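You operate a simulated robot arm through the tools that you are given. There is no shell and no other tool.

The job below is to be done with a simulated robot arm. You get a single attempt, and the scene is never put back.

TASK
The maroon trainer won't start. Find what is wrong and get it running.
Fine: look at the black clamp, the fuel tap and the four coil plugs; push a plug on only with the ignition off; leave the rest alone.

It is judged by the outcome, as a careful person would: the job done as asked, and still so three seconds after it is handed in. It fails if anything else is knocked over, pushed out of place, dropped, spilled or broken.

THE ROBOT
A 7-joint arm with a two-finger parallel gripper, fixed in place. Base frame: the origin is at the foot of the arm, x ahead of it, y to its left, z up. Lengths are in m, angles in degrees, forces in N, time in s.
Its first joint turns from -166.0 to 166.0 degrees. Payload 4.4 kg.
The TCP is the grasp point between the finger pads, 0.023 m short of the fingertips. In the tool frame z runs along the fingers and y along their closing line. Largest opening 0.094 m; finger width 0.038, thickness 0.01; the body of the gripper, 0.054 by 0.096 m, starts 0.039 m behind the TCP.
Orientation is that of the tool frame in the base frame, as [roll, pitch, yaw] about the fixed x, y, z axes, in that order (R = Rz(yaw) Ry(pitch) Rx(roll)). With the fingers straight down and closing along the base's y, the tool's x points along the base's -x, its y along +y and its z along -z.

THE INTERFACE
- The arm moves only by the tool nudge_tool. Its argument "moves" is a list of rows, each a list of 3 entries, a list of its own where there are three numbers: the shift along the tool's x, y, z in m, then the turn, a rotation vector about the tool's x, y, z in degrees, then the closure, from 0 (fully open) to 1 (shut). In form: [[[tx, ty, tz], [wx, wy, wz], jaw], ...]. A call has 1 to 20 rows; each row shifts and turns the commanded pose from where the row before left it, along the tool's axes as they then stand. Each row takes 0.2 s and may step no farther than 0.05 m and 8.6 degrees from the row before; otherwise, or with a gripper value out of range, the whole call is refused. Where a pose cannot be reached the arm comes as near as it can. A force on the tool above 40 N (or 10 N above the force at the start of the call, whichever is more), or a blocked arm, ends the call early, and 0.2 s more pass. The fingers move at their own pace (about 0.072 m/s each) and stop on an object; they squeeze with about 27 N. The grip force told is the motor's: it shows also when the fingers shut on nothing. Time passes only in rows, and 0.2 s behind the last, so rows that do not move let the fingers close. It gives the time, the measured TCP pose, the force on the tool (base axes), the opening and the grip force at its end, in the units of the frame above (readings bear some noise), with the torque about the TCP (base axes, N m) and any sound that the robot's microphone picked up.
- Cameras (640 x 400 px; columns grow to the right, rows downward): "scene" is fixed at [0.0498, -0.65, 1.3571]; the picture's right is [0.65, -0.76, 0.00], its down [-0.32, -0.27, -0.91] and it looks along [0.69, 0.59, -0.42] (base axes); focal length 352 px, centre (320, 200). "wrist" rides on the gripper at [0.086, 0.016, -0.075] in the tool frame; the picture's right is [-0.18, 0.98, 0.00], its down [-0.58, -0.11, -0.81] and it looks along [-0.79, -0.15, 0.59] (tool axes); focal length 243 px, centre (320, 200). There is no depth. A picture from a camera that has moved, and an enlarged one, comes with that camera's place and axes in the base frame and with its lens.
- capture(camera): a new picture of that camera. The clock stands still meanwhile.
- close_up(camera, box): a new picture of the part [left, top, right, bottom] of that camera's present view, enlarged. The clock stands still meanwhile.
- job_done(): hands the job in; it is judged then, once.

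Nothing tells you positions but the pictures and the camera data. Unless the task says otherwise, let go and move clear before handing in.

The tools are called after "Call:" as a command line: name --argument value ..., lists and objects as JSON in quotes. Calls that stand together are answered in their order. nudge_tool: Moves the arm, as the interface text tells. Its arguments: {"type":"object","properties":{"moves":{"type":"array"}},"required":["moves"]} The other tools are called the same way: capture (camera) takes a picture; close_up (camera, box) takes an enlarged picture of a part of a camera's view; job_done () hands the job in.

At the start:

```text
t: 0.0
position: [0.6334, 0.2368, 1.2071]
ee_rot: [-180.0, 0.2, -180.0]
force: [-0.3, -0.1, 0.2]
moment: [0.0, 0.01, 0.03]
opening: 0.0938
gripper_force: 0.0
```

scene: 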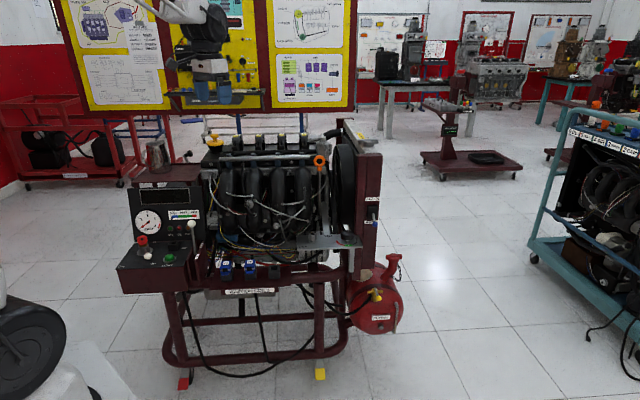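
wrist: 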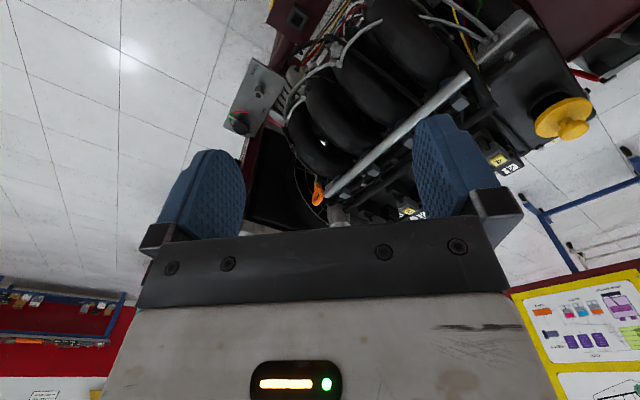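

I see the maroon engine trainer in the middle of the scene, with a panel on its left, coils on top and a red tank at right. I'll take enlarged views of the panel, clamp, fuel tap and coil plugs first.

Call:
close_up --camera "scene" --box '[110, 180, 230, 300]'

Call:
close_up --camera "scene" --box '[200, 120, 340, 210]'

Call:
close_up --camera "scene" --box '[200, 210, 380, 310]'

Call:
close_up --camera "scene" --box '[330, 240, 430, 350]'

Call:
close_up --camera "scene" --box '[150, 280, 350, 400]'

```text
3.33 times, centred on (170, 240) of scene
camera zoom: at [0.0498, -0.65, 1.3571], right [0.65, -0.76, 0.0], down [-0.32, -0.27, -0.91], along [0.69, 0.59, -0.42], focal length 1175 px, centre (820, 67)
```

zoom: 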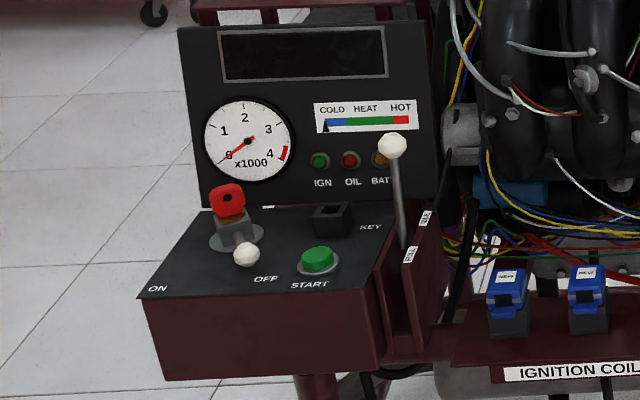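

```text
4.44 times, centred on (270, 165) of scene
camera zoom: at [0.0498, -0.65, 1.3571], right [0.65, -0.76, 0.0], down [-0.32, -0.27, -0.91], along [0.69, 0.59, -0.42], focal length 1566 px, centre (542, 356)
```

zoom: 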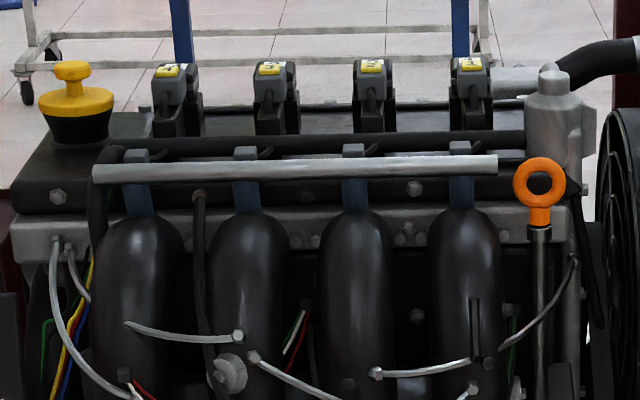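

```text
3.56 times, centred on (290, 260) of scene
camera zoom: at [0.0498, -0.65, 1.3571], right [0.65, -0.76, 0.0], down [-0.32, -0.27, -0.91], along [0.69, 0.59, -0.42], focal length 1253 px, centre (427, -13)
```

zoom: 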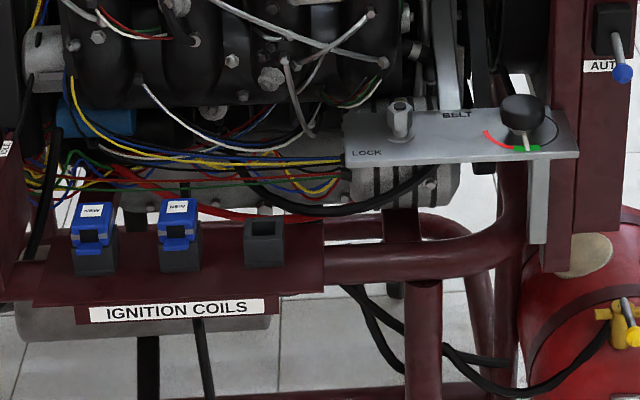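

```text
3.64 times, centred on (380, 295) of scene
camera zoom: at [0.0498, -0.65, 1.3571], right [0.65, -0.76, 0.0], down [-0.32, -0.27, -0.91], along [0.69, 0.59, -0.42], focal length 1282 px, centre (102, -146)
```

zoom: 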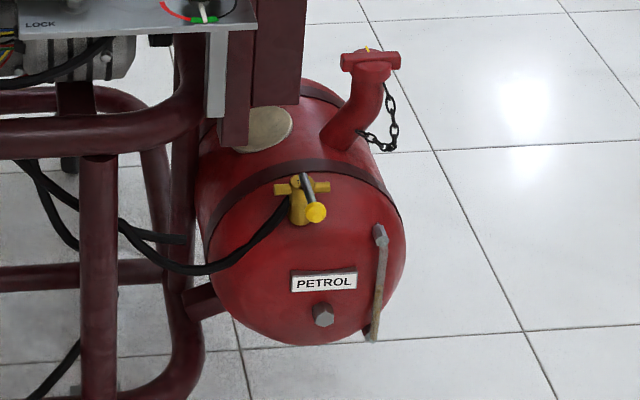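

```text
3.20 times, centred on (250, 340) of scene
camera zoom: at [0.0498, -0.65, 1.3571], right [0.65, -0.76, 0.0], down [-0.32, -0.27, -0.91], along [0.69, 0.59, -0.42], focal length 1128 px, centre (544, -248)
```

zoom: 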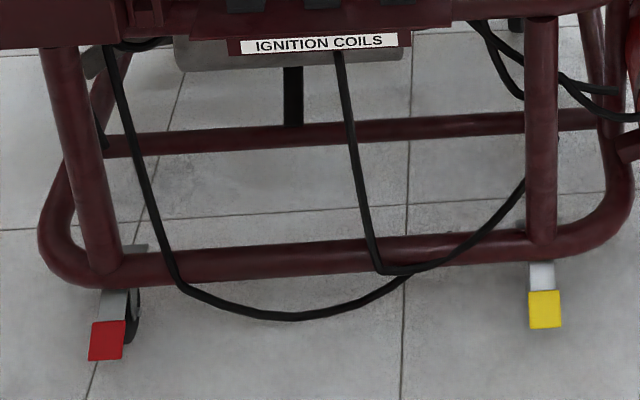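

The panel, a row of "NEW" blue parts by an empty socket, and the tank tap are visible, but I haven't yet found the black clamp. I'll zoom in further on each item.

Call:
close_up --camera "scene" --box '[140, 220, 200, 270]'

Call:
close_up --camera "scene" --box '[225, 125, 275, 155]'

Call:
close_up --camera "scene" --box '[270, 125, 320, 155]'

Call:
close_up --camera "scene" --box '[210, 255, 290, 300]'

Call:
close_up --camera "scene" --box '[290, 220, 400, 290]'

Call:
close_up --camera "scene" --box '[120, 130, 220, 200]'

Call:
close_up --camera "scene" --box '[360, 270, 400, 310]'

Call:
close_up --camera "scene" --box '[330, 180, 390, 240]'

Call:
close_up --camera "wrist" --box '[220, 0, 620, 240]'

Call:
close_up --camera "wrist" --box '[380, 100, 540, 230]'

```text
8.00 times, centred on (170, 245) of scene
camera zoom: at [0.0498, -0.65, 1.3571], right [0.65, -0.76, 0.0], down [-0.32, -0.27, -0.91], along [0.69, 0.59, -0.42], focal length 2819 px, centre (1520, -160)
```

zoom: 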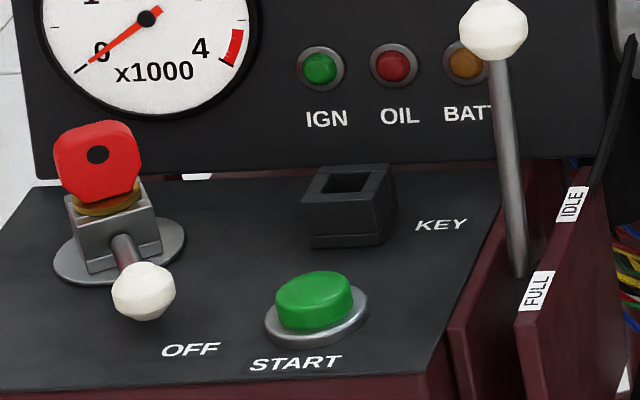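

```text
12.80 times, centred on (250, 140) of scene
camera zoom: at [0.0498, -0.65, 1.3571], right [0.65, -0.76, 0.0], down [-0.32, -0.27, -0.91], along [0.69, 0.59, -0.42], focal length 4511 px, centre (1216, 968)
```

zoom: 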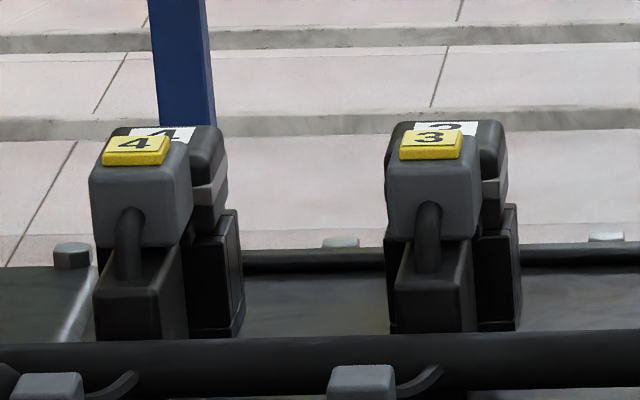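

```text
12.80 times, centred on (295, 140) of scene
camera zoom: at [0.0498, -0.65, 1.3571], right [0.65, -0.76, 0.0], down [-0.32, -0.27, -0.91], along [0.69, 0.59, -0.42], focal length 4511 px, centre (640, 968)
```

zoom: 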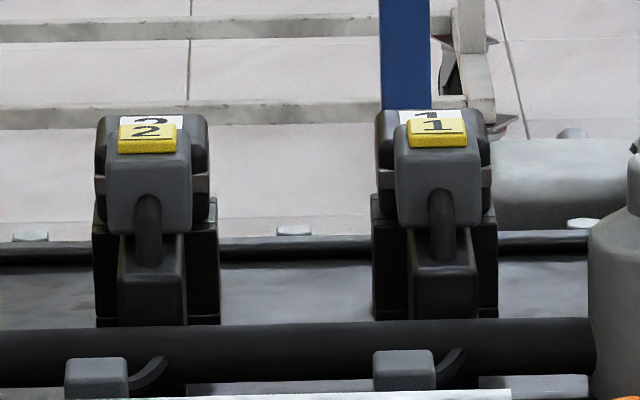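

```text
8.00 times, centred on (250, 278) of scene
camera zoom: at [0.0498, -0.65, 1.3571], right [0.65, -0.76, 0.0], down [-0.32, -0.27, -0.91], along [0.69, 0.59, -0.42], focal length 2819 px, centre (880, -420)
```

zoom: 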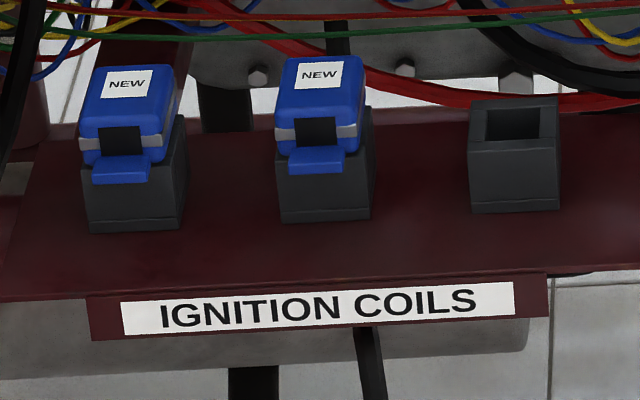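

```text
5.71 times, centred on (345, 255) of scene
camera zoom: at [0.0498, -0.65, 1.3571], right [0.65, -0.76, 0.0], down [-0.32, -0.27, -0.91], along [0.69, 0.59, -0.42], focal length 2014 px, centre (177, -114)
```

zoom: 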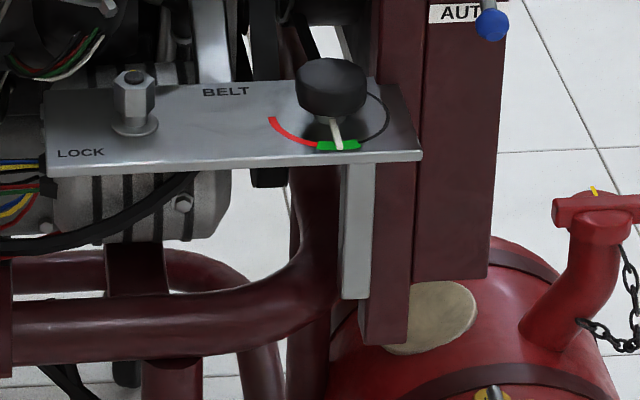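

```text
5.71 times, centred on (170, 165) of scene
camera zoom: at [0.0498, -0.65, 1.3571], right [0.65, -0.76, 0.0], down [-0.32, -0.27, -0.91], along [0.69, 0.59, -0.42], focal length 2014 px, centre (1177, 400)
```

zoom: 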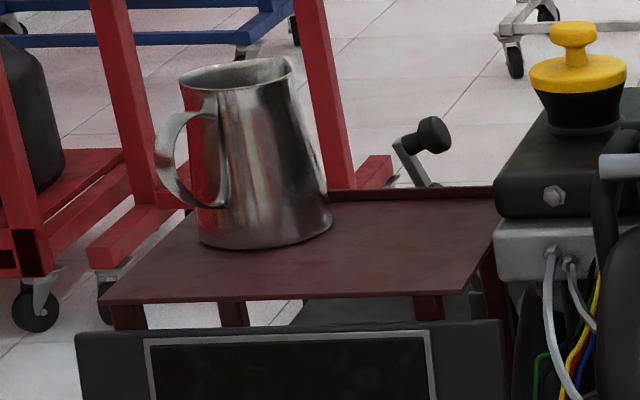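

```text
10.00 times, centred on (380, 290) of scene
camera zoom: at [0.0498, -0.65, 1.3571], right [0.65, -0.76, 0.0], down [-0.32, -0.27, -0.91], along [0.69, 0.59, -0.42], focal length 3524 px, centre (-280, -700)
```

zoom: 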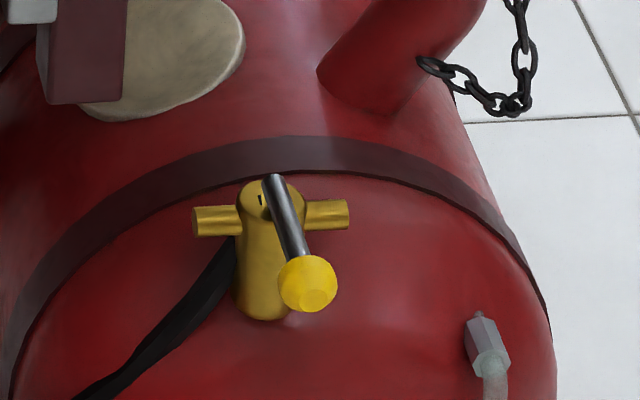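

```text
6.67 times, centred on (360, 210) of scene
camera zoom: at [0.0498, -0.65, 1.3571], right [0.65, -0.76, 0.0], down [-0.32, -0.27, -0.91], along [0.69, 0.59, -0.42], focal length 2350 px, centre (53, 133)
```

zoom: 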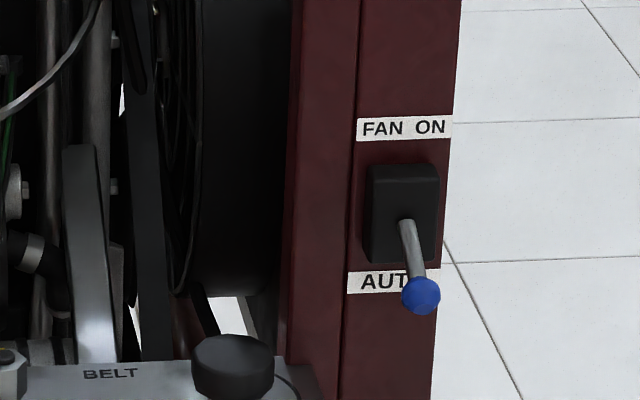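

```text
1.60 times, centred on (420, 120) of wrist
camera zoom: at [0.5452, 0.2541, 1.2815], right [0.18, 0.98, 0.0], down [0.58, -0.11, 0.81], along [0.79, -0.15, -0.59], focal length 388 px, centre (160, 328)
```

zoom: 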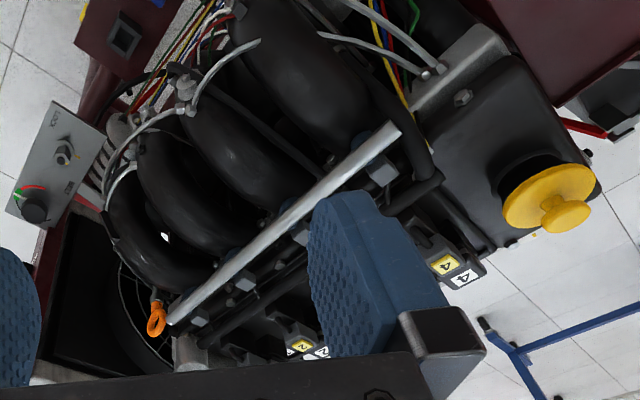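

```text
3.08 times, centred on (460, 165) of wrist
camera zoom: at [0.5452, 0.2541, 1.2815], right [0.18, 0.98, 0.0], down [0.58, -0.11, 0.81], along [0.79, -0.15, -0.59], focal length 746 px, centre (-111, 308)
```

zoom: 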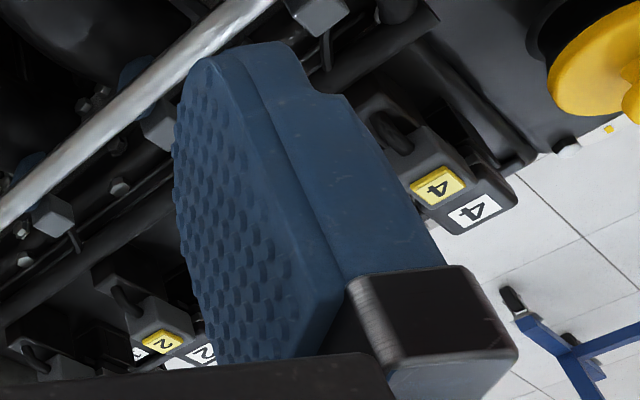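

The ignition lever points to OFF, the four numbered coil plugs sit roughly on a line from (0.87, 0.48, 1.0) to (1.06, 0.30, 1.0), and the tap is on the red tank. I'll turn the wrist camera towards the coils to look for a gap at a plug.

Call:
nudge_tool --moves '[[[0, 0, 0], [0, 0, -8], 0], [[0, 0, 0], [0, 0, -8], 0], [[0, 0, 0], [0, 0, -8], 0], [[0, 0, 0], [0, 0, -8], 0], [[0, 0, 0], [0, 0, 0], 0]]'

Call:
capture --camera "wrist"

```text
t: 1.2
position: [0.6342, 0.2368, 1.2083]
ee_rot: [-179.9, 0.1, -147.9]
force: [0.2, 0.4, 0.2]
moment: [0.02, 0.01, 0.0]
opening: 0.0942
gripper_force: 0.0
```

```text
taken
camera wrist: at [0.5499, 0.2052, 1.2816], right [-0.37, 0.93, 0.0], down [0.55, 0.22, 0.81], along [0.75, 0.29, -0.59], focal length 243 px, centre (320, 200)
```

wrist: 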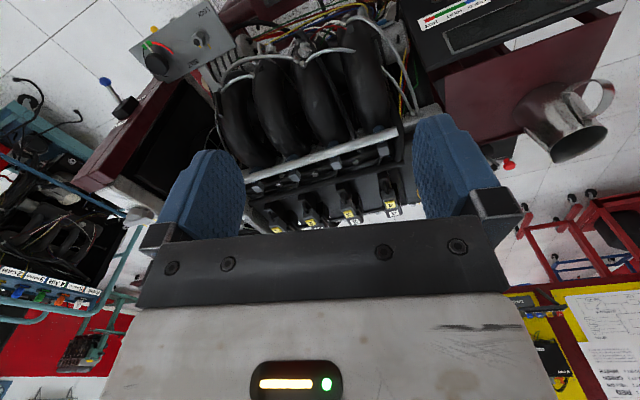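

The wrist picture is upside-down relative to the world, and I can see a red and a black knob beside the mug (likely the battery clamps). I'll zoom in there and on the plugs.

Call:
close_up --camera "wrist" --box '[440, 100, 620, 220]'

Call:
close_up --camera "wrist" --box '[240, 160, 420, 245]'

Call:
close_up --camera "scene" --box '[180, 135, 230, 170]'

```text
3.33 times, centred on (530, 160) of wrist
camera zoom: at [0.5499, 0.2052, 1.2816], right [-0.37, 0.93, 0.0], down [0.55, 0.22, 0.81], along [0.75, 0.29, -0.59], focal length 809 px, centre (-380, 333)
```

zoom: 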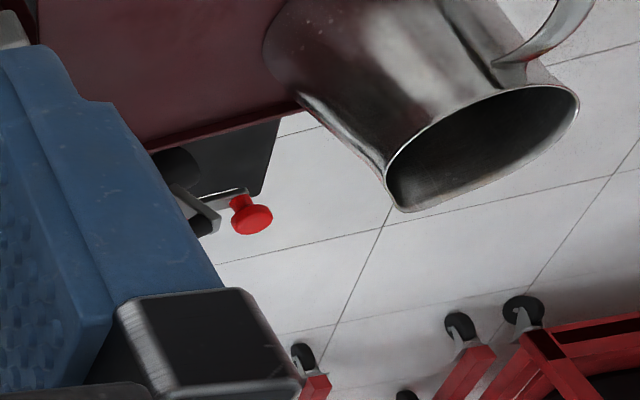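

```text
3.56 times, centred on (330, 202) of wrist
camera zoom: at [0.5499, 0.2052, 1.2816], right [-0.37, 0.93, 0.0], down [0.55, 0.22, 0.81], along [0.75, 0.29, -0.59], focal length 863 px, centre (284, 191)
```

zoom: 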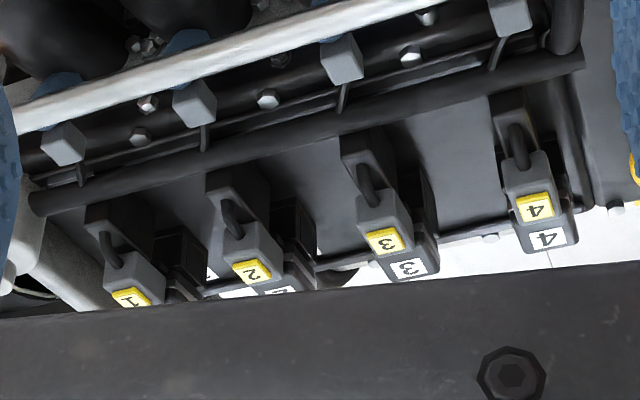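

```text
11.43 times, centred on (205, 152) of scene
camera zoom: at [0.0498, -0.65, 1.3571], right [0.65, -0.76, 0.0], down [-0.32, -0.27, -0.91], along [0.69, 0.59, -0.42], focal length 4028 px, centre (1634, 743)
```

zoom: 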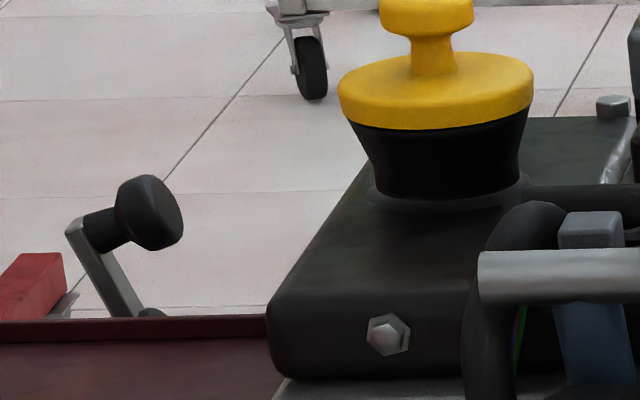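

Plugs look similarly seated from here, though the view is oblique; the black clamp's lever stands up near the battery behind the mug tray, while the red one seems to lie flat. I'll raise the arm and move the camera for a steeper look at both.

Call:
nudge_tool --moves '[[[0, 0, -0.04], [0, 0, -6], 0], [[0, 0, -0.04], [0, 0, -6], 0], [[0, 0, -0.04], [0, 0, -6], 0], [[0, 0, -0.04], [0, 0, 0], 0], [[0, 0, 0], [0, 0, 0], 0]]'

Call:
capture --camera "wrist"

```text
t: 2.4
position: [0.6303, 0.237, 1.3666]
ee_rot: [-179.9, 0.1, -130.1]
force: [0.1, 0.4, 0.6]
moment: [-0.01, -0.02, 0.02]
opening: 0.094
gripper_force: 0.1
```

```text
taken
camera wrist: at [0.5617, 0.1816, 1.44], right [-0.63, 0.77, 0.0], down [0.46, 0.38, 0.81], along [0.62, 0.51, -0.59], focal length 243 px, centre (320, 200)
```

wrist: 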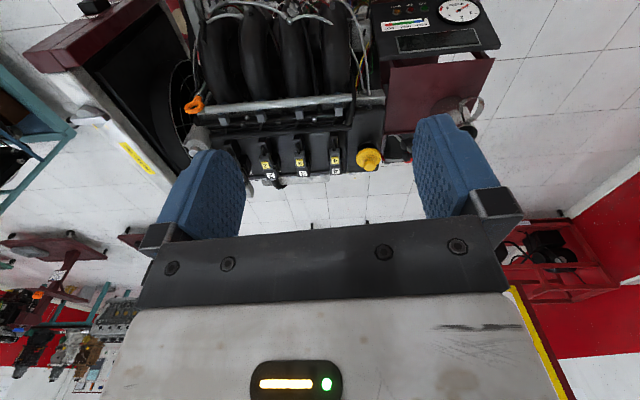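

Call:
close_up --camera "wrist" --box '[200, 100, 360, 200]'

Call:
close_up --camera "wrist" --box '[340, 80, 500, 180]'

```text
4.00 times, centred on (280, 150) of wrist
camera zoom: at [0.5617, 0.1816, 1.44], right [-0.63, 0.77, 0.0], down [0.46, 0.38, 0.81], along [0.62, 0.51, -0.59], focal length 970 px, centre (480, 400)
```

zoom: 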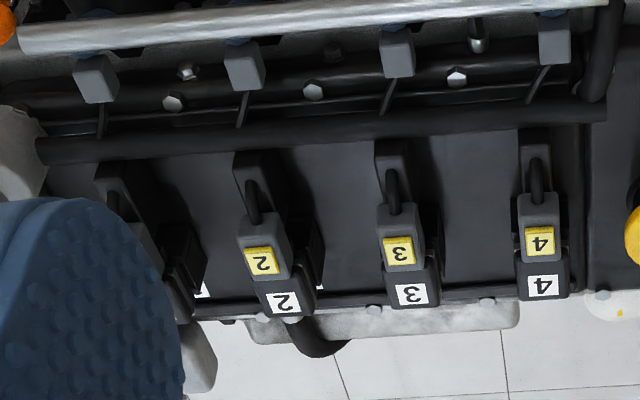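

```text
4.00 times, centred on (420, 130) of wrist
camera zoom: at [0.5617, 0.1816, 1.44], right [-0.63, 0.77, 0.0], down [0.46, 0.38, 0.81], along [0.62, 0.51, -0.59], focal length 970 px, centre (-80, 480)
```

zoom: 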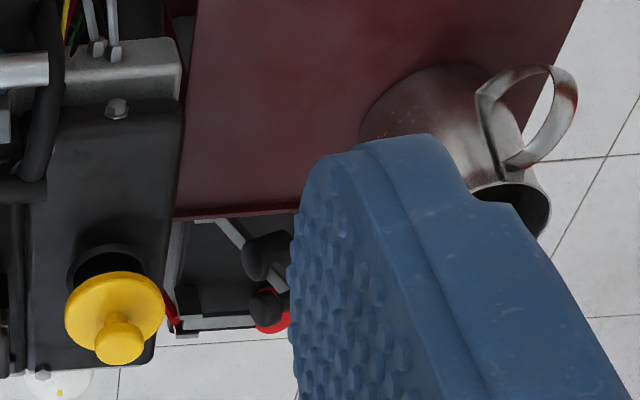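

Plugs 2, 3 and 4 show matching spacing to their coils; plug 1 and the battery clamp are hidden behind the fingers. I'll move the camera forward so they fall in the clear upper part of the picture.

Call:
nudge_tool --moves '[[[-0.045, 0, 0], [0, 0, 0], 0], [[-0.045, 0, 0], [0, 0, 0], 0], [[-0.045, 0, 0], [0, 0, 0], 0], [[0, 0, 0], [0, 0, 0], 0]]'

Call:
capture --camera "wrist"

Call:
close_up --camera "wrist" --box '[340, 0, 500, 100]'

Call:
close_up --camera "wrist" --box '[180, 20, 360, 130]'

```text
t: 3.4
position: [0.7163, 0.3406, 1.3674]
ee_rot: [180.0, 0.1, -130.0]
force: [-0.3, 0.3, -0.1]
moment: [-0.01, 0.0, 0.0]
opening: 0.0939
gripper_force: 0.1
```

```text
taken
camera wrist: at [0.6487, 0.2857, 1.4405], right [-0.63, 0.77, 0.0], down [0.46, 0.38, 0.81], along [0.62, 0.51, -0.59], focal length 243 px, centre (320, 200)
```

wrist: 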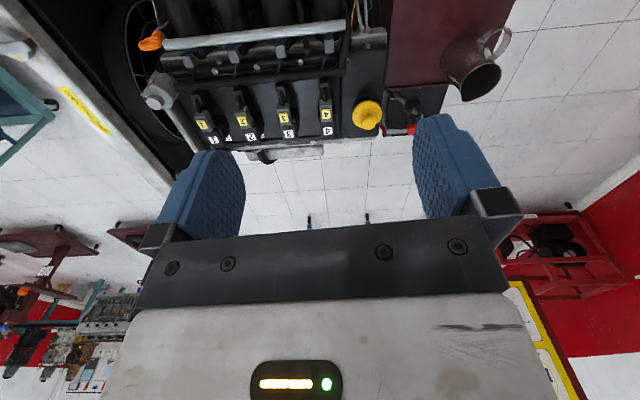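

```text
4.00 times, centred on (420, 50) of wrist
camera zoom: at [0.6487, 0.2857, 1.4405], right [-0.63, 0.77, 0.0], down [0.46, 0.38, 0.81], along [0.62, 0.51, -0.59], focal length 970 px, centre (-80, 800)
```

zoom: 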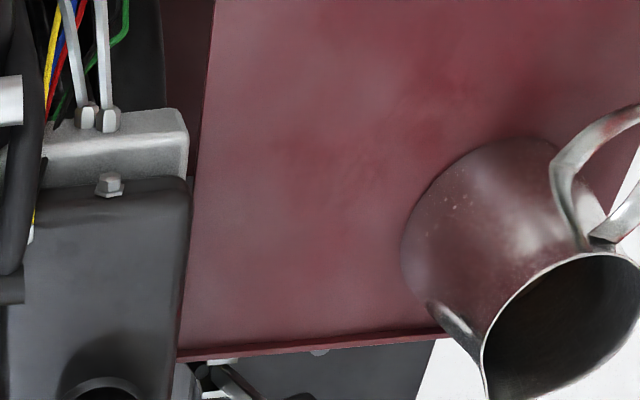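

```text
3.56 times, centred on (270, 75) of wrist
camera zoom: at [0.6487, 0.2857, 1.4405], right [-0.63, 0.77, 0.0], down [0.46, 0.38, 0.81], along [0.62, 0.51, -0.59], focal length 863 px, centre (498, 644)
```

zoom: 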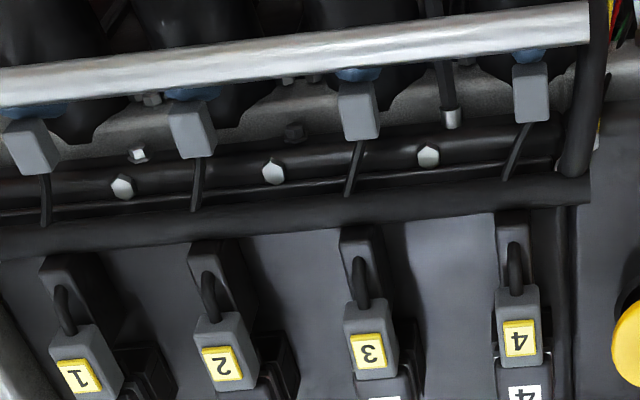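

Call:
close_up --camera "wrist" --box '[180, 70, 360, 180]'

Call:
close_up --camera "wrist" --box '[360, 70, 460, 150]'

Call:
close_up --camera "wrist" --box '[185, 95, 265, 150]'

Call:
close_up --camera "wrist" --box '[265, 85, 345, 140]'

```text
3.56 times, centred on (270, 125) of wrist
camera zoom: at [0.6487, 0.2857, 1.4405], right [-0.63, 0.77, 0.0], down [0.46, 0.38, 0.81], along [0.62, 0.51, -0.59], focal length 863 px, centre (498, 467)
```

zoom: 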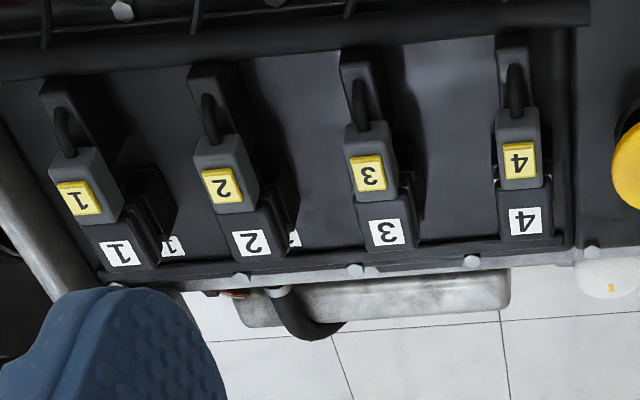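

```text
5.00 times, centred on (410, 110) of wrist
camera zoom: at [0.6487, 0.2857, 1.4405], right [-0.63, 0.77, 0.0], down [0.46, 0.38, 0.81], along [0.62, 0.51, -0.59], focal length 1213 px, centre (-130, 650)
```

zoom: 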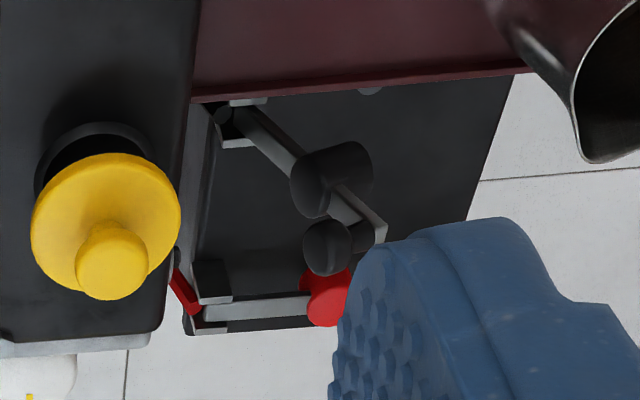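

```text
7.27 times, centred on (225, 122) of wrist
camera zoom: at [0.6487, 0.2857, 1.4405], right [-0.63, 0.77, 0.0], down [0.46, 0.38, 0.81], along [0.62, 0.51, -0.59], focal length 1764 px, centre (1011, 764)
```

zoom: 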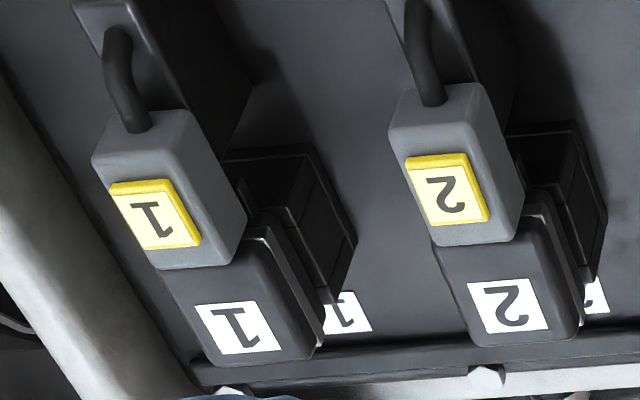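

```text
7.27 times, centred on (305, 112) of wrist
camera zoom: at [0.6487, 0.2857, 1.4405], right [-0.63, 0.77, 0.0], down [0.46, 0.38, 0.81], along [0.62, 0.51, -0.59], focal length 1764 px, centre (429, 836)
```

zoom: 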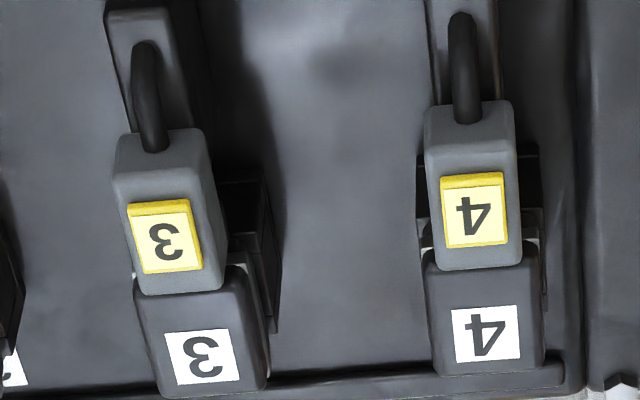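

All four plugs look equally seated from above; the black battery clamp's lever appears raised (knob near (0.79, 0.71, 0.90)) while the red one lies flat. I'll bring the camera closer to the battery to confirm, staying well above the mug.

Call:
nudge_tool --moves '[[[-0.0263, 0.034, 0], [0, 0, 0], 0], [[-0.0263, 0.034, 0], [0, 0, 0], 0], [[-0.0263, 0.034, 0], [0, 0, 0], 0], [[-0.0263, 0.034, 0], [0, 0, 0], 0], [[-0.0263, 0.034, 0], [0, 0, 0], 0], [[0, 0, 0.04], [0, 0, 0], 0], [[0, 0, 0.04], [0, 0, 0], 0], [[0, 0, 0.04], [0, 0, 0], 0], [[0, 0, 0], [0, 0, 0], 0]]'

Call:
capture --camera "wrist"

Call:
close_up --camera "wrist" --box '[220, 50, 440, 190]'

Call:
capture --camera "scene"

```text
t: 5.4
position: [0.6747, 0.5519, 1.2491]
ee_rot: [180.0, 0.2, -130.0]
force: [-0.5, 1.0, 0.7]
moment: [0.0, 0.0, -0.03]
opening: 0.0938
gripper_force: 0.0
```

```text
taken
camera wrist: at [0.6044, 0.4951, 1.3224], right [-0.63, 0.77, 0.0], down [0.46, 0.37, 0.81], along [0.62, 0.51, -0.59], focal length 243 px, centre (320, 200)
```

wrist: 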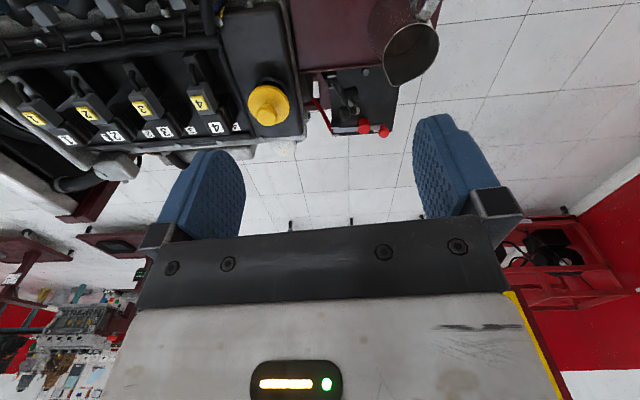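

```text
2.86 times, centred on (330, 120) of wrist
camera zoom: at [0.6044, 0.4951, 1.3224], right [-0.63, 0.77, 0.0], down [0.46, 0.37, 0.81], along [0.62, 0.51, -0.59], focal length 693 px, centre (291, 429)
```

zoom: 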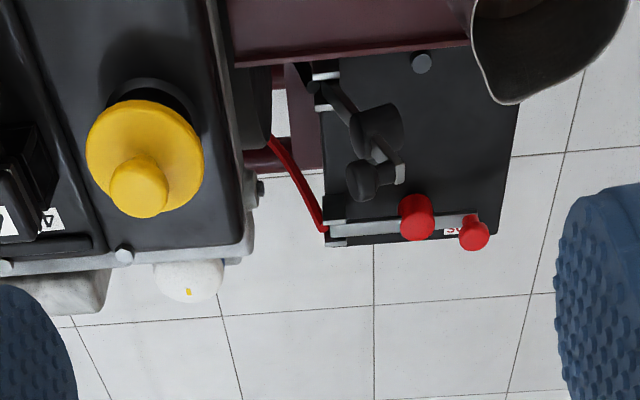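

```text
taken
```

scene: 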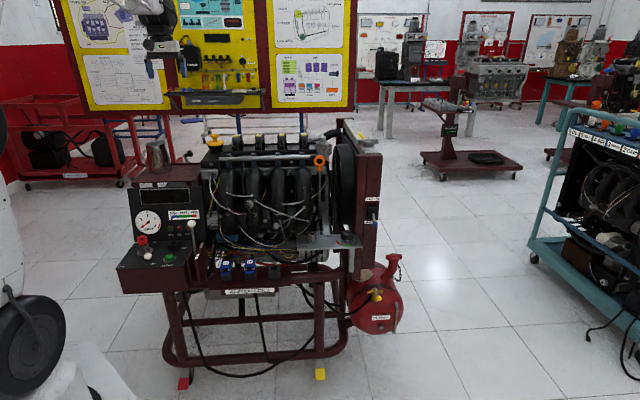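

The battery is now in clear view: the red lever lies flat across its post, while the black one is at an angle. I'll zoom in strongly.

Call:
close_up --camera "wrist" --box '[310, 60, 410, 140]'

Call:
close_up --camera "wrist" --box '[325, 68, 365, 118]'

Call:
close_up --camera "wrist" --box '[0, 60, 250, 170]'

Call:
close_up --camera "scene" --box '[365, 283, 390, 308]'

```text
5.00 times, centred on (360, 100) of wrist
camera zoom: at [0.6044, 0.4951, 1.3224], right [-0.63, 0.77, 0.0], down [0.46, 0.37, 0.81], along [0.62, 0.51, -0.59], focal length 1213 px, centre (120, 700)
```

zoom: 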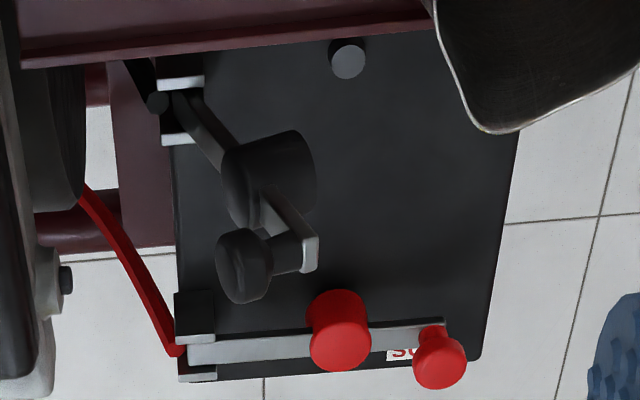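

```text
8.00 times, centred on (345, 93) of wrist
camera zoom: at [0.6044, 0.4951, 1.3224], right [-0.63, 0.77, 0.0], down [0.46, 0.37, 0.81], along [0.62, 0.51, -0.59], focal length 1941 px, centre (120, 1056)
```

zoom: 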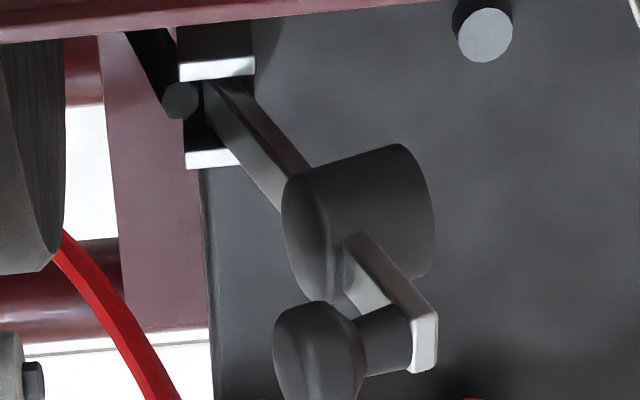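

```text
2.56 times, centred on (125, 115) of wrist
camera zoom: at [0.6044, 0.4951, 1.3224], right [-0.63, 0.77, 0.0], down [0.46, 0.37, 0.81], along [0.62, 0.51, -0.59], focal length 621 px, centre (819, 418)
```

zoom: 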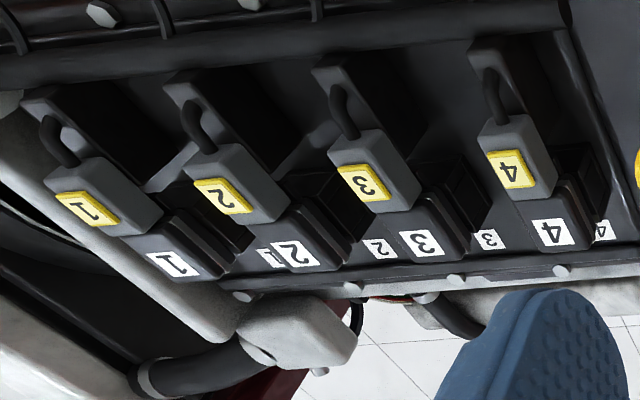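

```text
16.00 times, centred on (378, 296) of scene
camera zoom: at [0.0498, -0.65, 1.3571], right [0.65, -0.76, 0.0], down [-0.32, -0.27, -0.91], along [0.69, 0.59, -0.42], focal length 5639 px, centre (-600, -1328)
```

zoom: 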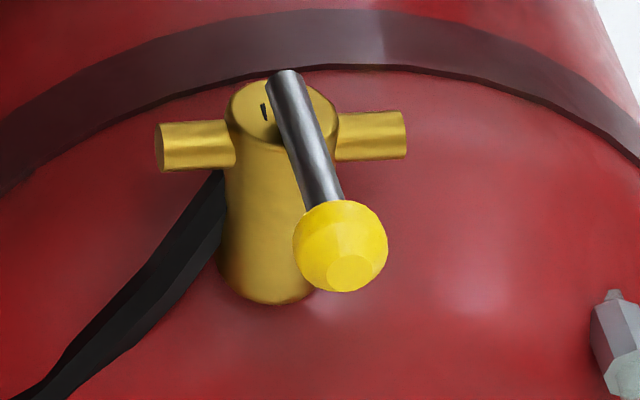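

The fault is visible: the black battery clamp is swung up off its post (grey post bare near (0.74, 0.735)), hinge about (0.805, 0.70, 0.78), handle knob about (0.791, 0.710, 0.904); the red one is down on its post. I'll turn the wrist so the camera bracket stays away from the mug and gives a view along the plugs.

Call:
nudge_tool --moves '[[[0, 0, 0], [0, 0, 8.5], 0], [[0, 0, 0], [0, 0, 8.5], 0], [[0, 0, 0], [0, 0, 8.5], 0], [[0, 0, 0], [0, 0, 8.5], 0], [[0, 0, 0], [0, 0, 8.5], 0], [[0, 0, 0], [0, 0, 8.5], 0], [[0, 0, 0], [0, 0, 8.5], 0], [[0, 0, 0], [0, 0, 8.5], 0], [[0, 0, 0], [0, 0, 8.5], 0], [[0, 0, 0], [0, 0, 8.5], 0], [[0, 0, 0], [0, 0, 8.5], 0], [[0, 0, 0], [0, 0, 0], 0]]'

Call:
capture --camera "wrist"

```text
t: 8.0
position: [0.6744, 0.5502, 1.2479]
ee_rot: [179.9, 0.0, 136.4]
force: [-0.2, -0.1, 0.4]
moment: [0.01, 0.02, 0.02]
opening: 0.0941
gripper_force: 0.0
```

```text
taken
camera wrist: at [0.6216, 0.6225, 1.3214], right [0.81, 0.58, 0.0], down [0.35, -0.48, 0.81], along [0.47, -0.65, -0.59], focal length 243 px, centre (320, 200)
```

wrist: 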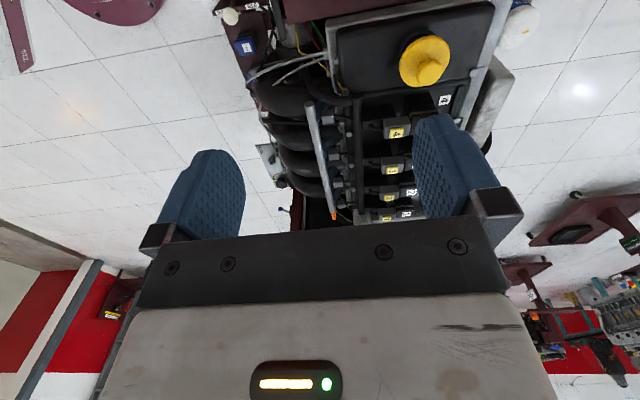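

Call:
close_up --camera "wrist" --box '[340, 90, 440, 230]'

Call:
close_up --camera "wrist" --box '[200, 0, 300, 60]'

```text
2.86 times, centred on (390, 160) of wrist
camera zoom: at [0.6216, 0.6225, 1.3214], right [0.81, 0.58, 0.0], down [0.35, -0.48, 0.81], along [0.47, -0.65, -0.59], focal length 693 px, centre (120, 314)
```

zoom: 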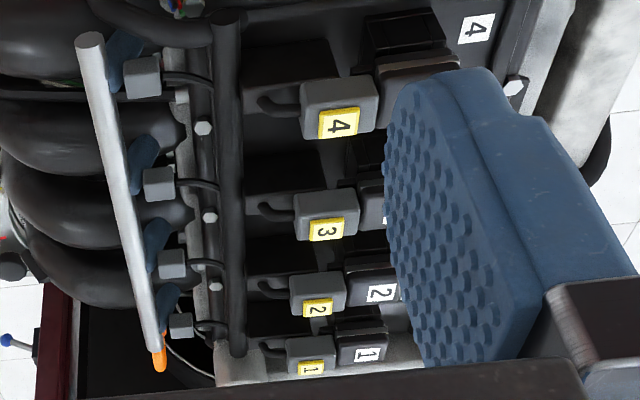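

```text
6.40 times, centred on (250, 30) of wrist
camera zoom: at [0.6216, 0.6225, 1.3214], right [0.81, 0.58, 0.0], down [0.35, -0.48, 0.81], along [0.47, -0.65, -0.59], focal length 1553 px, centre (768, 1288)
```

zoom: 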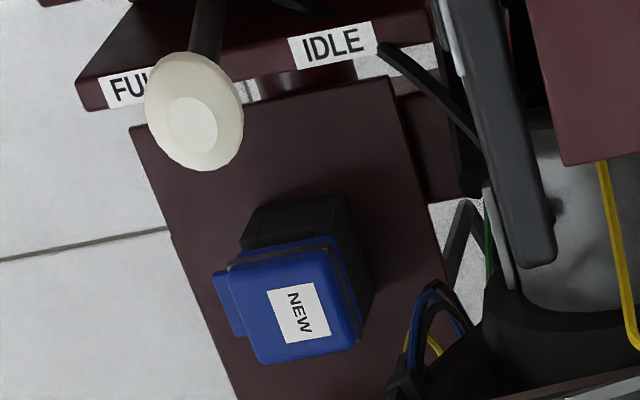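

All four plugs are equally pressed home from this angle, so the raised black clamp is the fault found so far. I'll now move over the clamp's knob at height to test the reach, keeping the tool vertical.

Call:
nudge_tool --moves '[[[0.005, 0.04, 0], [0, 0, 0], 0.2], [[0.005, 0.04, 0], [0, 0, 0], 0.2], [[0.005, 0.04, 0], [0, 0, 0], 0.2], [[0.005, 0.04, 0], [0, 0, 0], 0.2], [[0.006, 0.036, 0], [0, 0, 0], 0.2], [[0, 0, 0.04], [0, 0, 0], 0.2], [[0, 0, 0.04], [0, 0, 0], 0.2], [[0, 0, 0.04], [0, 0, 0], 0.2], [[0, 0, 0], [0, 0, 0], 0.2], [[0, 0, 0], [0, 0, 0], 0.2]]'

Call:
capture --camera "wrist"

Call:
capture --camera "scene"

```text
t: 10.2
position: [0.7909, 0.7088, 1.1275]
ee_rot: [180.0, 0.0, 136.4]
force: [0.4, -0.6, 0.2]
moment: [0.0, -0.01, -0.01]
opening: 0.0753
gripper_force: 0.1
```

```text
taken
camera wrist: at [0.7384, 0.7808, 1.2031], right [0.81, 0.59, 0.0], down [0.35, -0.48, 0.81], along [0.47, -0.65, -0.59], focal length 243 px, centre (320, 200)
```

wrist: 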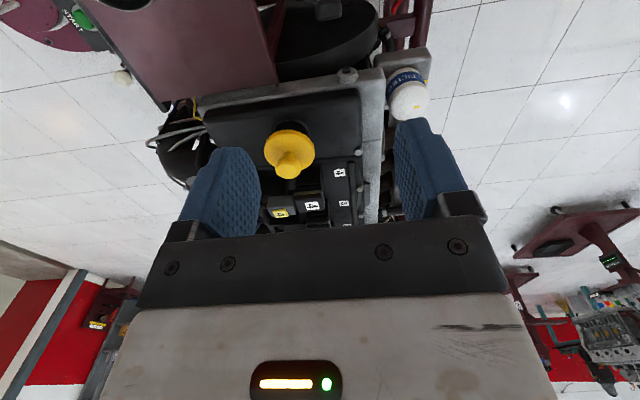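

```text
taken
```

scene: 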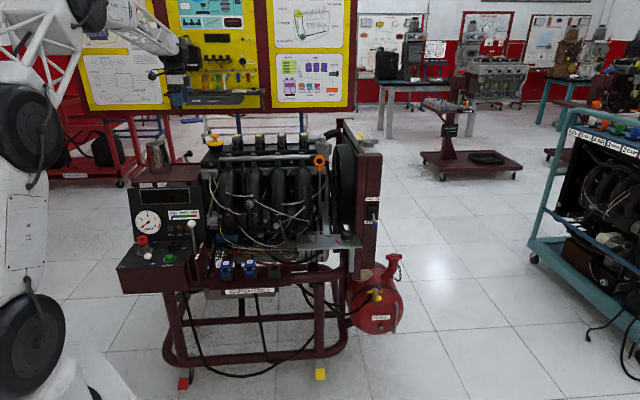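

The arm reaches the spot with the tool vertical. I'll descend to about z 1.0 and check the knob's alignment between the fingers.

Call:
nudge_tool --moves '[[[0, 0, 0.042], [0, 0, 0], 0.2], [[0, 0, 0.042], [0, 0, 0], 0.2], [[0, 0, 0.042], [0, 0, 0], 0.2], [[0, 0, 0], [0, 0, 0], 0.2]]'

Call:
capture --camera "wrist"

Call:
close_up --camera "scene" --box '[140, 100, 240, 180]'

```text
t: 11.2
position: [0.7903, 0.71, 1.0009]
ee_rot: [-180.0, 0.0, 136.6]
force: [0.5, 0.6, 0.2]
moment: [0.02, 0.0, 0.02]
opening: 0.075
gripper_force: 0.1
```

```text
taken
camera wrist: at [0.7376, 0.7817, 1.0744], right [0.81, 0.59, 0.0], down [0.35, -0.48, 0.81], along [0.47, -0.65, -0.59], focal length 243 px, centre (320, 200)
```

wrist: 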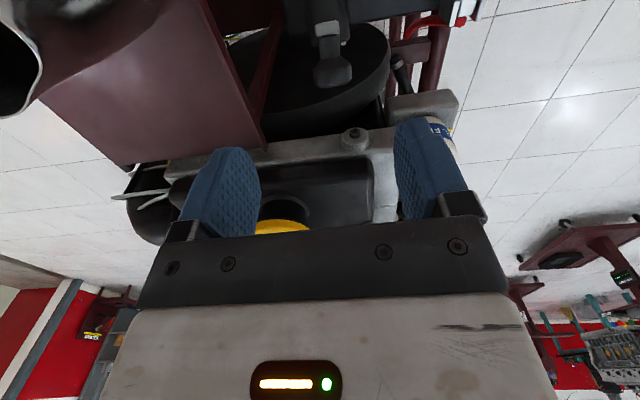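

```text
5.00 times, centred on (190, 140) of scene
camera zoom: at [0.0498, -0.65, 1.3571], right [0.65, -0.76, 0.0], down [-0.32, -0.27, -0.91], along [0.69, 0.59, -0.42], focal length 1762 px, centre (970, 500)
```

zoom: 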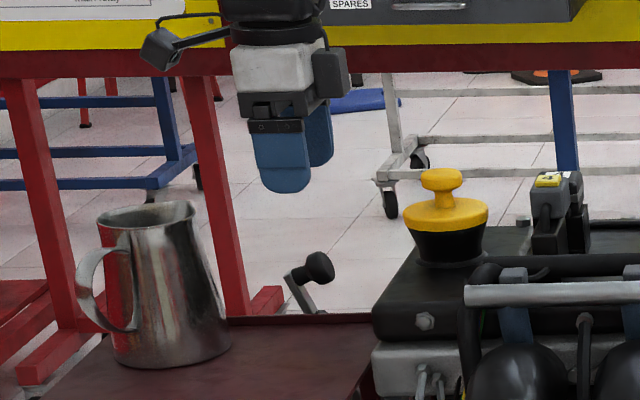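

Call:
close_up --camera "wrist" --box '[260, 0, 400, 120]'

```text
3.33 times, centred on (330, 60) of wrist
camera zoom: at [0.7376, 0.7817, 1.0744], right [0.81, 0.59, 0.0], down [0.35, -0.48, 0.81], along [0.47, -0.65, -0.59], focal length 809 px, centre (287, 667)
```

zoom: 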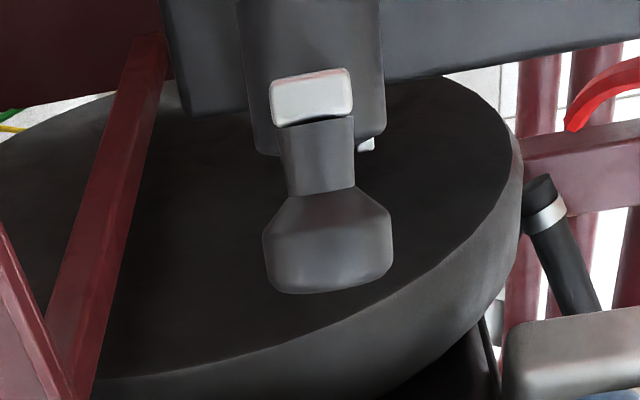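

The knob is centred slightly to the tool's +y side, at about (u, z) just below. I'll shift a few millimetres, descend to straddle it and close on it.

Call:
nudge_tool --moves '[[[0.005, 0.008, 0], [0, 0, 0], 0.2], [[0, 0, 0.03], [0, 0, 0], 0.2], [[0, 0, 0.03], [0, 0, 0], 0.2], [[0, 0, 0.02], [0, 0, 0], 0.2], [[0, 0, 0.016], [0, 0, 0], 0.2], [[0, 0, 0], [0, 0, 0], 0.2]]'

Call:
capture --camera "wrist"

Call:
close_up --camera "scene" --box '[140, 100, 240, 180]'

```text
t: 12.6
position: [0.7945, 0.72, 0.9059]
ee_rot: [179.9, -0.1, 136.4]
force: [-0.1, -0.2, -0.3]
moment: [-0.01, -0.02, 0.0]
opening: 0.0751
gripper_force: 0.0
```

```text
taken
camera wrist: at [0.7403, 0.7907, 0.9801], right [0.81, 0.59, 0.0], down [0.35, -0.48, 0.81], along [0.47, -0.65, -0.59], focal length 243 px, centre (320, 200)
```

wrist: 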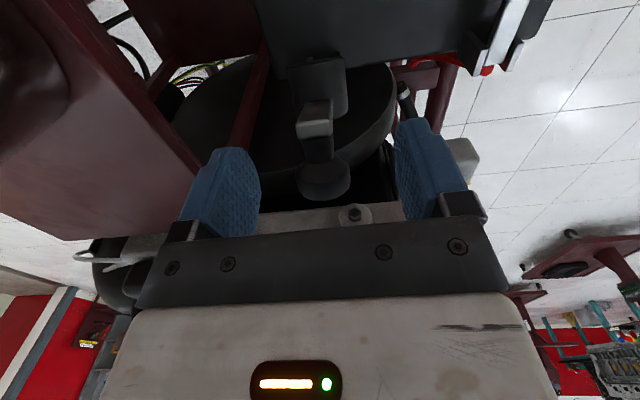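

```text
5.00 times, centred on (190, 140) of scene
camera zoom: at [0.0498, -0.65, 1.3571], right [0.65, -0.76, 0.0], down [-0.32, -0.27, -0.91], along [0.69, 0.59, -0.42], focal length 1762 px, centre (970, 500)
```

zoom: 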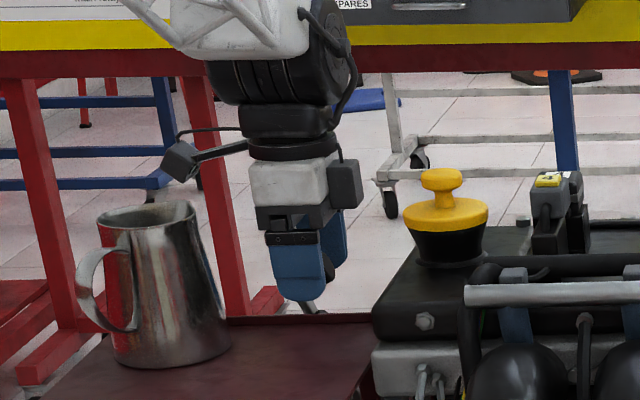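

The knob is centred between the pads at TCP height. Closing on it now.

Call:
nudge_tool --moves '[[[0, 0, 0], [0, 0, 0], 0.6], [[0, 0, 0], [0, 0, 0], 1], [[0, 0, 0], [0, 0, 0], 1], [[0, 0, 0], [0, 0, 0], 1], [[0, 0, 0], [0, 0, 0], 1]]'

Call:
capture --camera "wrist"

```text
t: 13.8
position: [0.7941, 0.7185, 0.9054]
ee_rot: [179.9, 0.0, 136.5]
force: [18.3, 18.3, -5.2]
moment: [0.24, -0.15, 0.11]
opening: 0.027
gripper_force: 45.1
```

```text
taken
camera wrist: at [0.7406, 0.791, 0.9802], right [0.81, 0.59, 0.0], down [0.35, -0.48, 0.81], along [0.47, -0.65, -0.59], focal length 243 px, centre (320, 200)
```

wrist: 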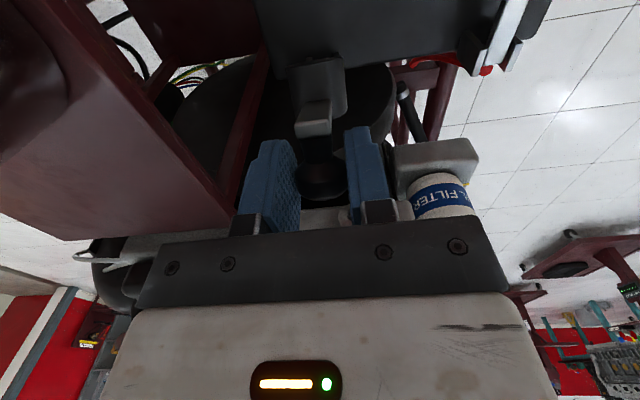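

I'm holding the knob (27 mm) but there is about 26 N sideways along tool +y, so the knob sits a few mm that way. I'll ease over to relieve it.

Call:
nudge_tool --moves '[[[0, 0.002, 0], [0, 0, 0], 1], [[0, 0.002, 0], [0, 0, 0], 1], [[0, 0, 0], [0, 0, 0], 1]]'

```text
t: 14.3
position: [0.794, 0.7201, 0.9064]
ee_rot: [-179.8, 0.0, 136.5]
force: [-11.5, -7.7, 3.7]
moment: [-0.02, 0.22, 0.0]
opening: 0.0269
gripper_force: 45.6
stopped in row 2: the force on the tool passed its limit at 49 N (the readings are from after the stop); the commanded pose is now the measured one
```

The grip is firm; now I'll swing the lever along its arc about the hinge (radius ≈ 0.127 m) with two small steps to check resistance.

Call:
nudge_tool --moves '[[[0.005, 0, 0.001], [0, 0, 0], 1], [[0.0054, 0, 0.0013], [0, 0, 0], 1], [[0.005, 0, 0.0015], [0, 0, 0], 1], [[0.0055, 0, 0.0019], [0, 0, 0], 1]]'

Call:
capture --camera "wrist"

```text
t: 15.3
position: [0.7786, 0.7338, 0.8997]
ee_rot: [-179.7, 0.0, 136.6]
force: [-7.7, -20.2, 6.0]
moment: [-1.05, -0.85, 0.01]
opening: 0.0271
gripper_force: 44.8
```

```text
taken
camera wrist: at [0.7256, 0.8068, 0.9736], right [0.81, 0.59, 0.0], down [0.35, -0.48, 0.81], along [0.47, -0.66, -0.59], focal length 243 px, centre (320, 200)
```

wrist: 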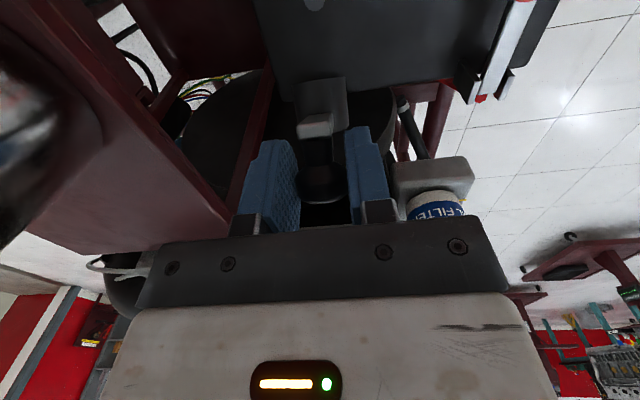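

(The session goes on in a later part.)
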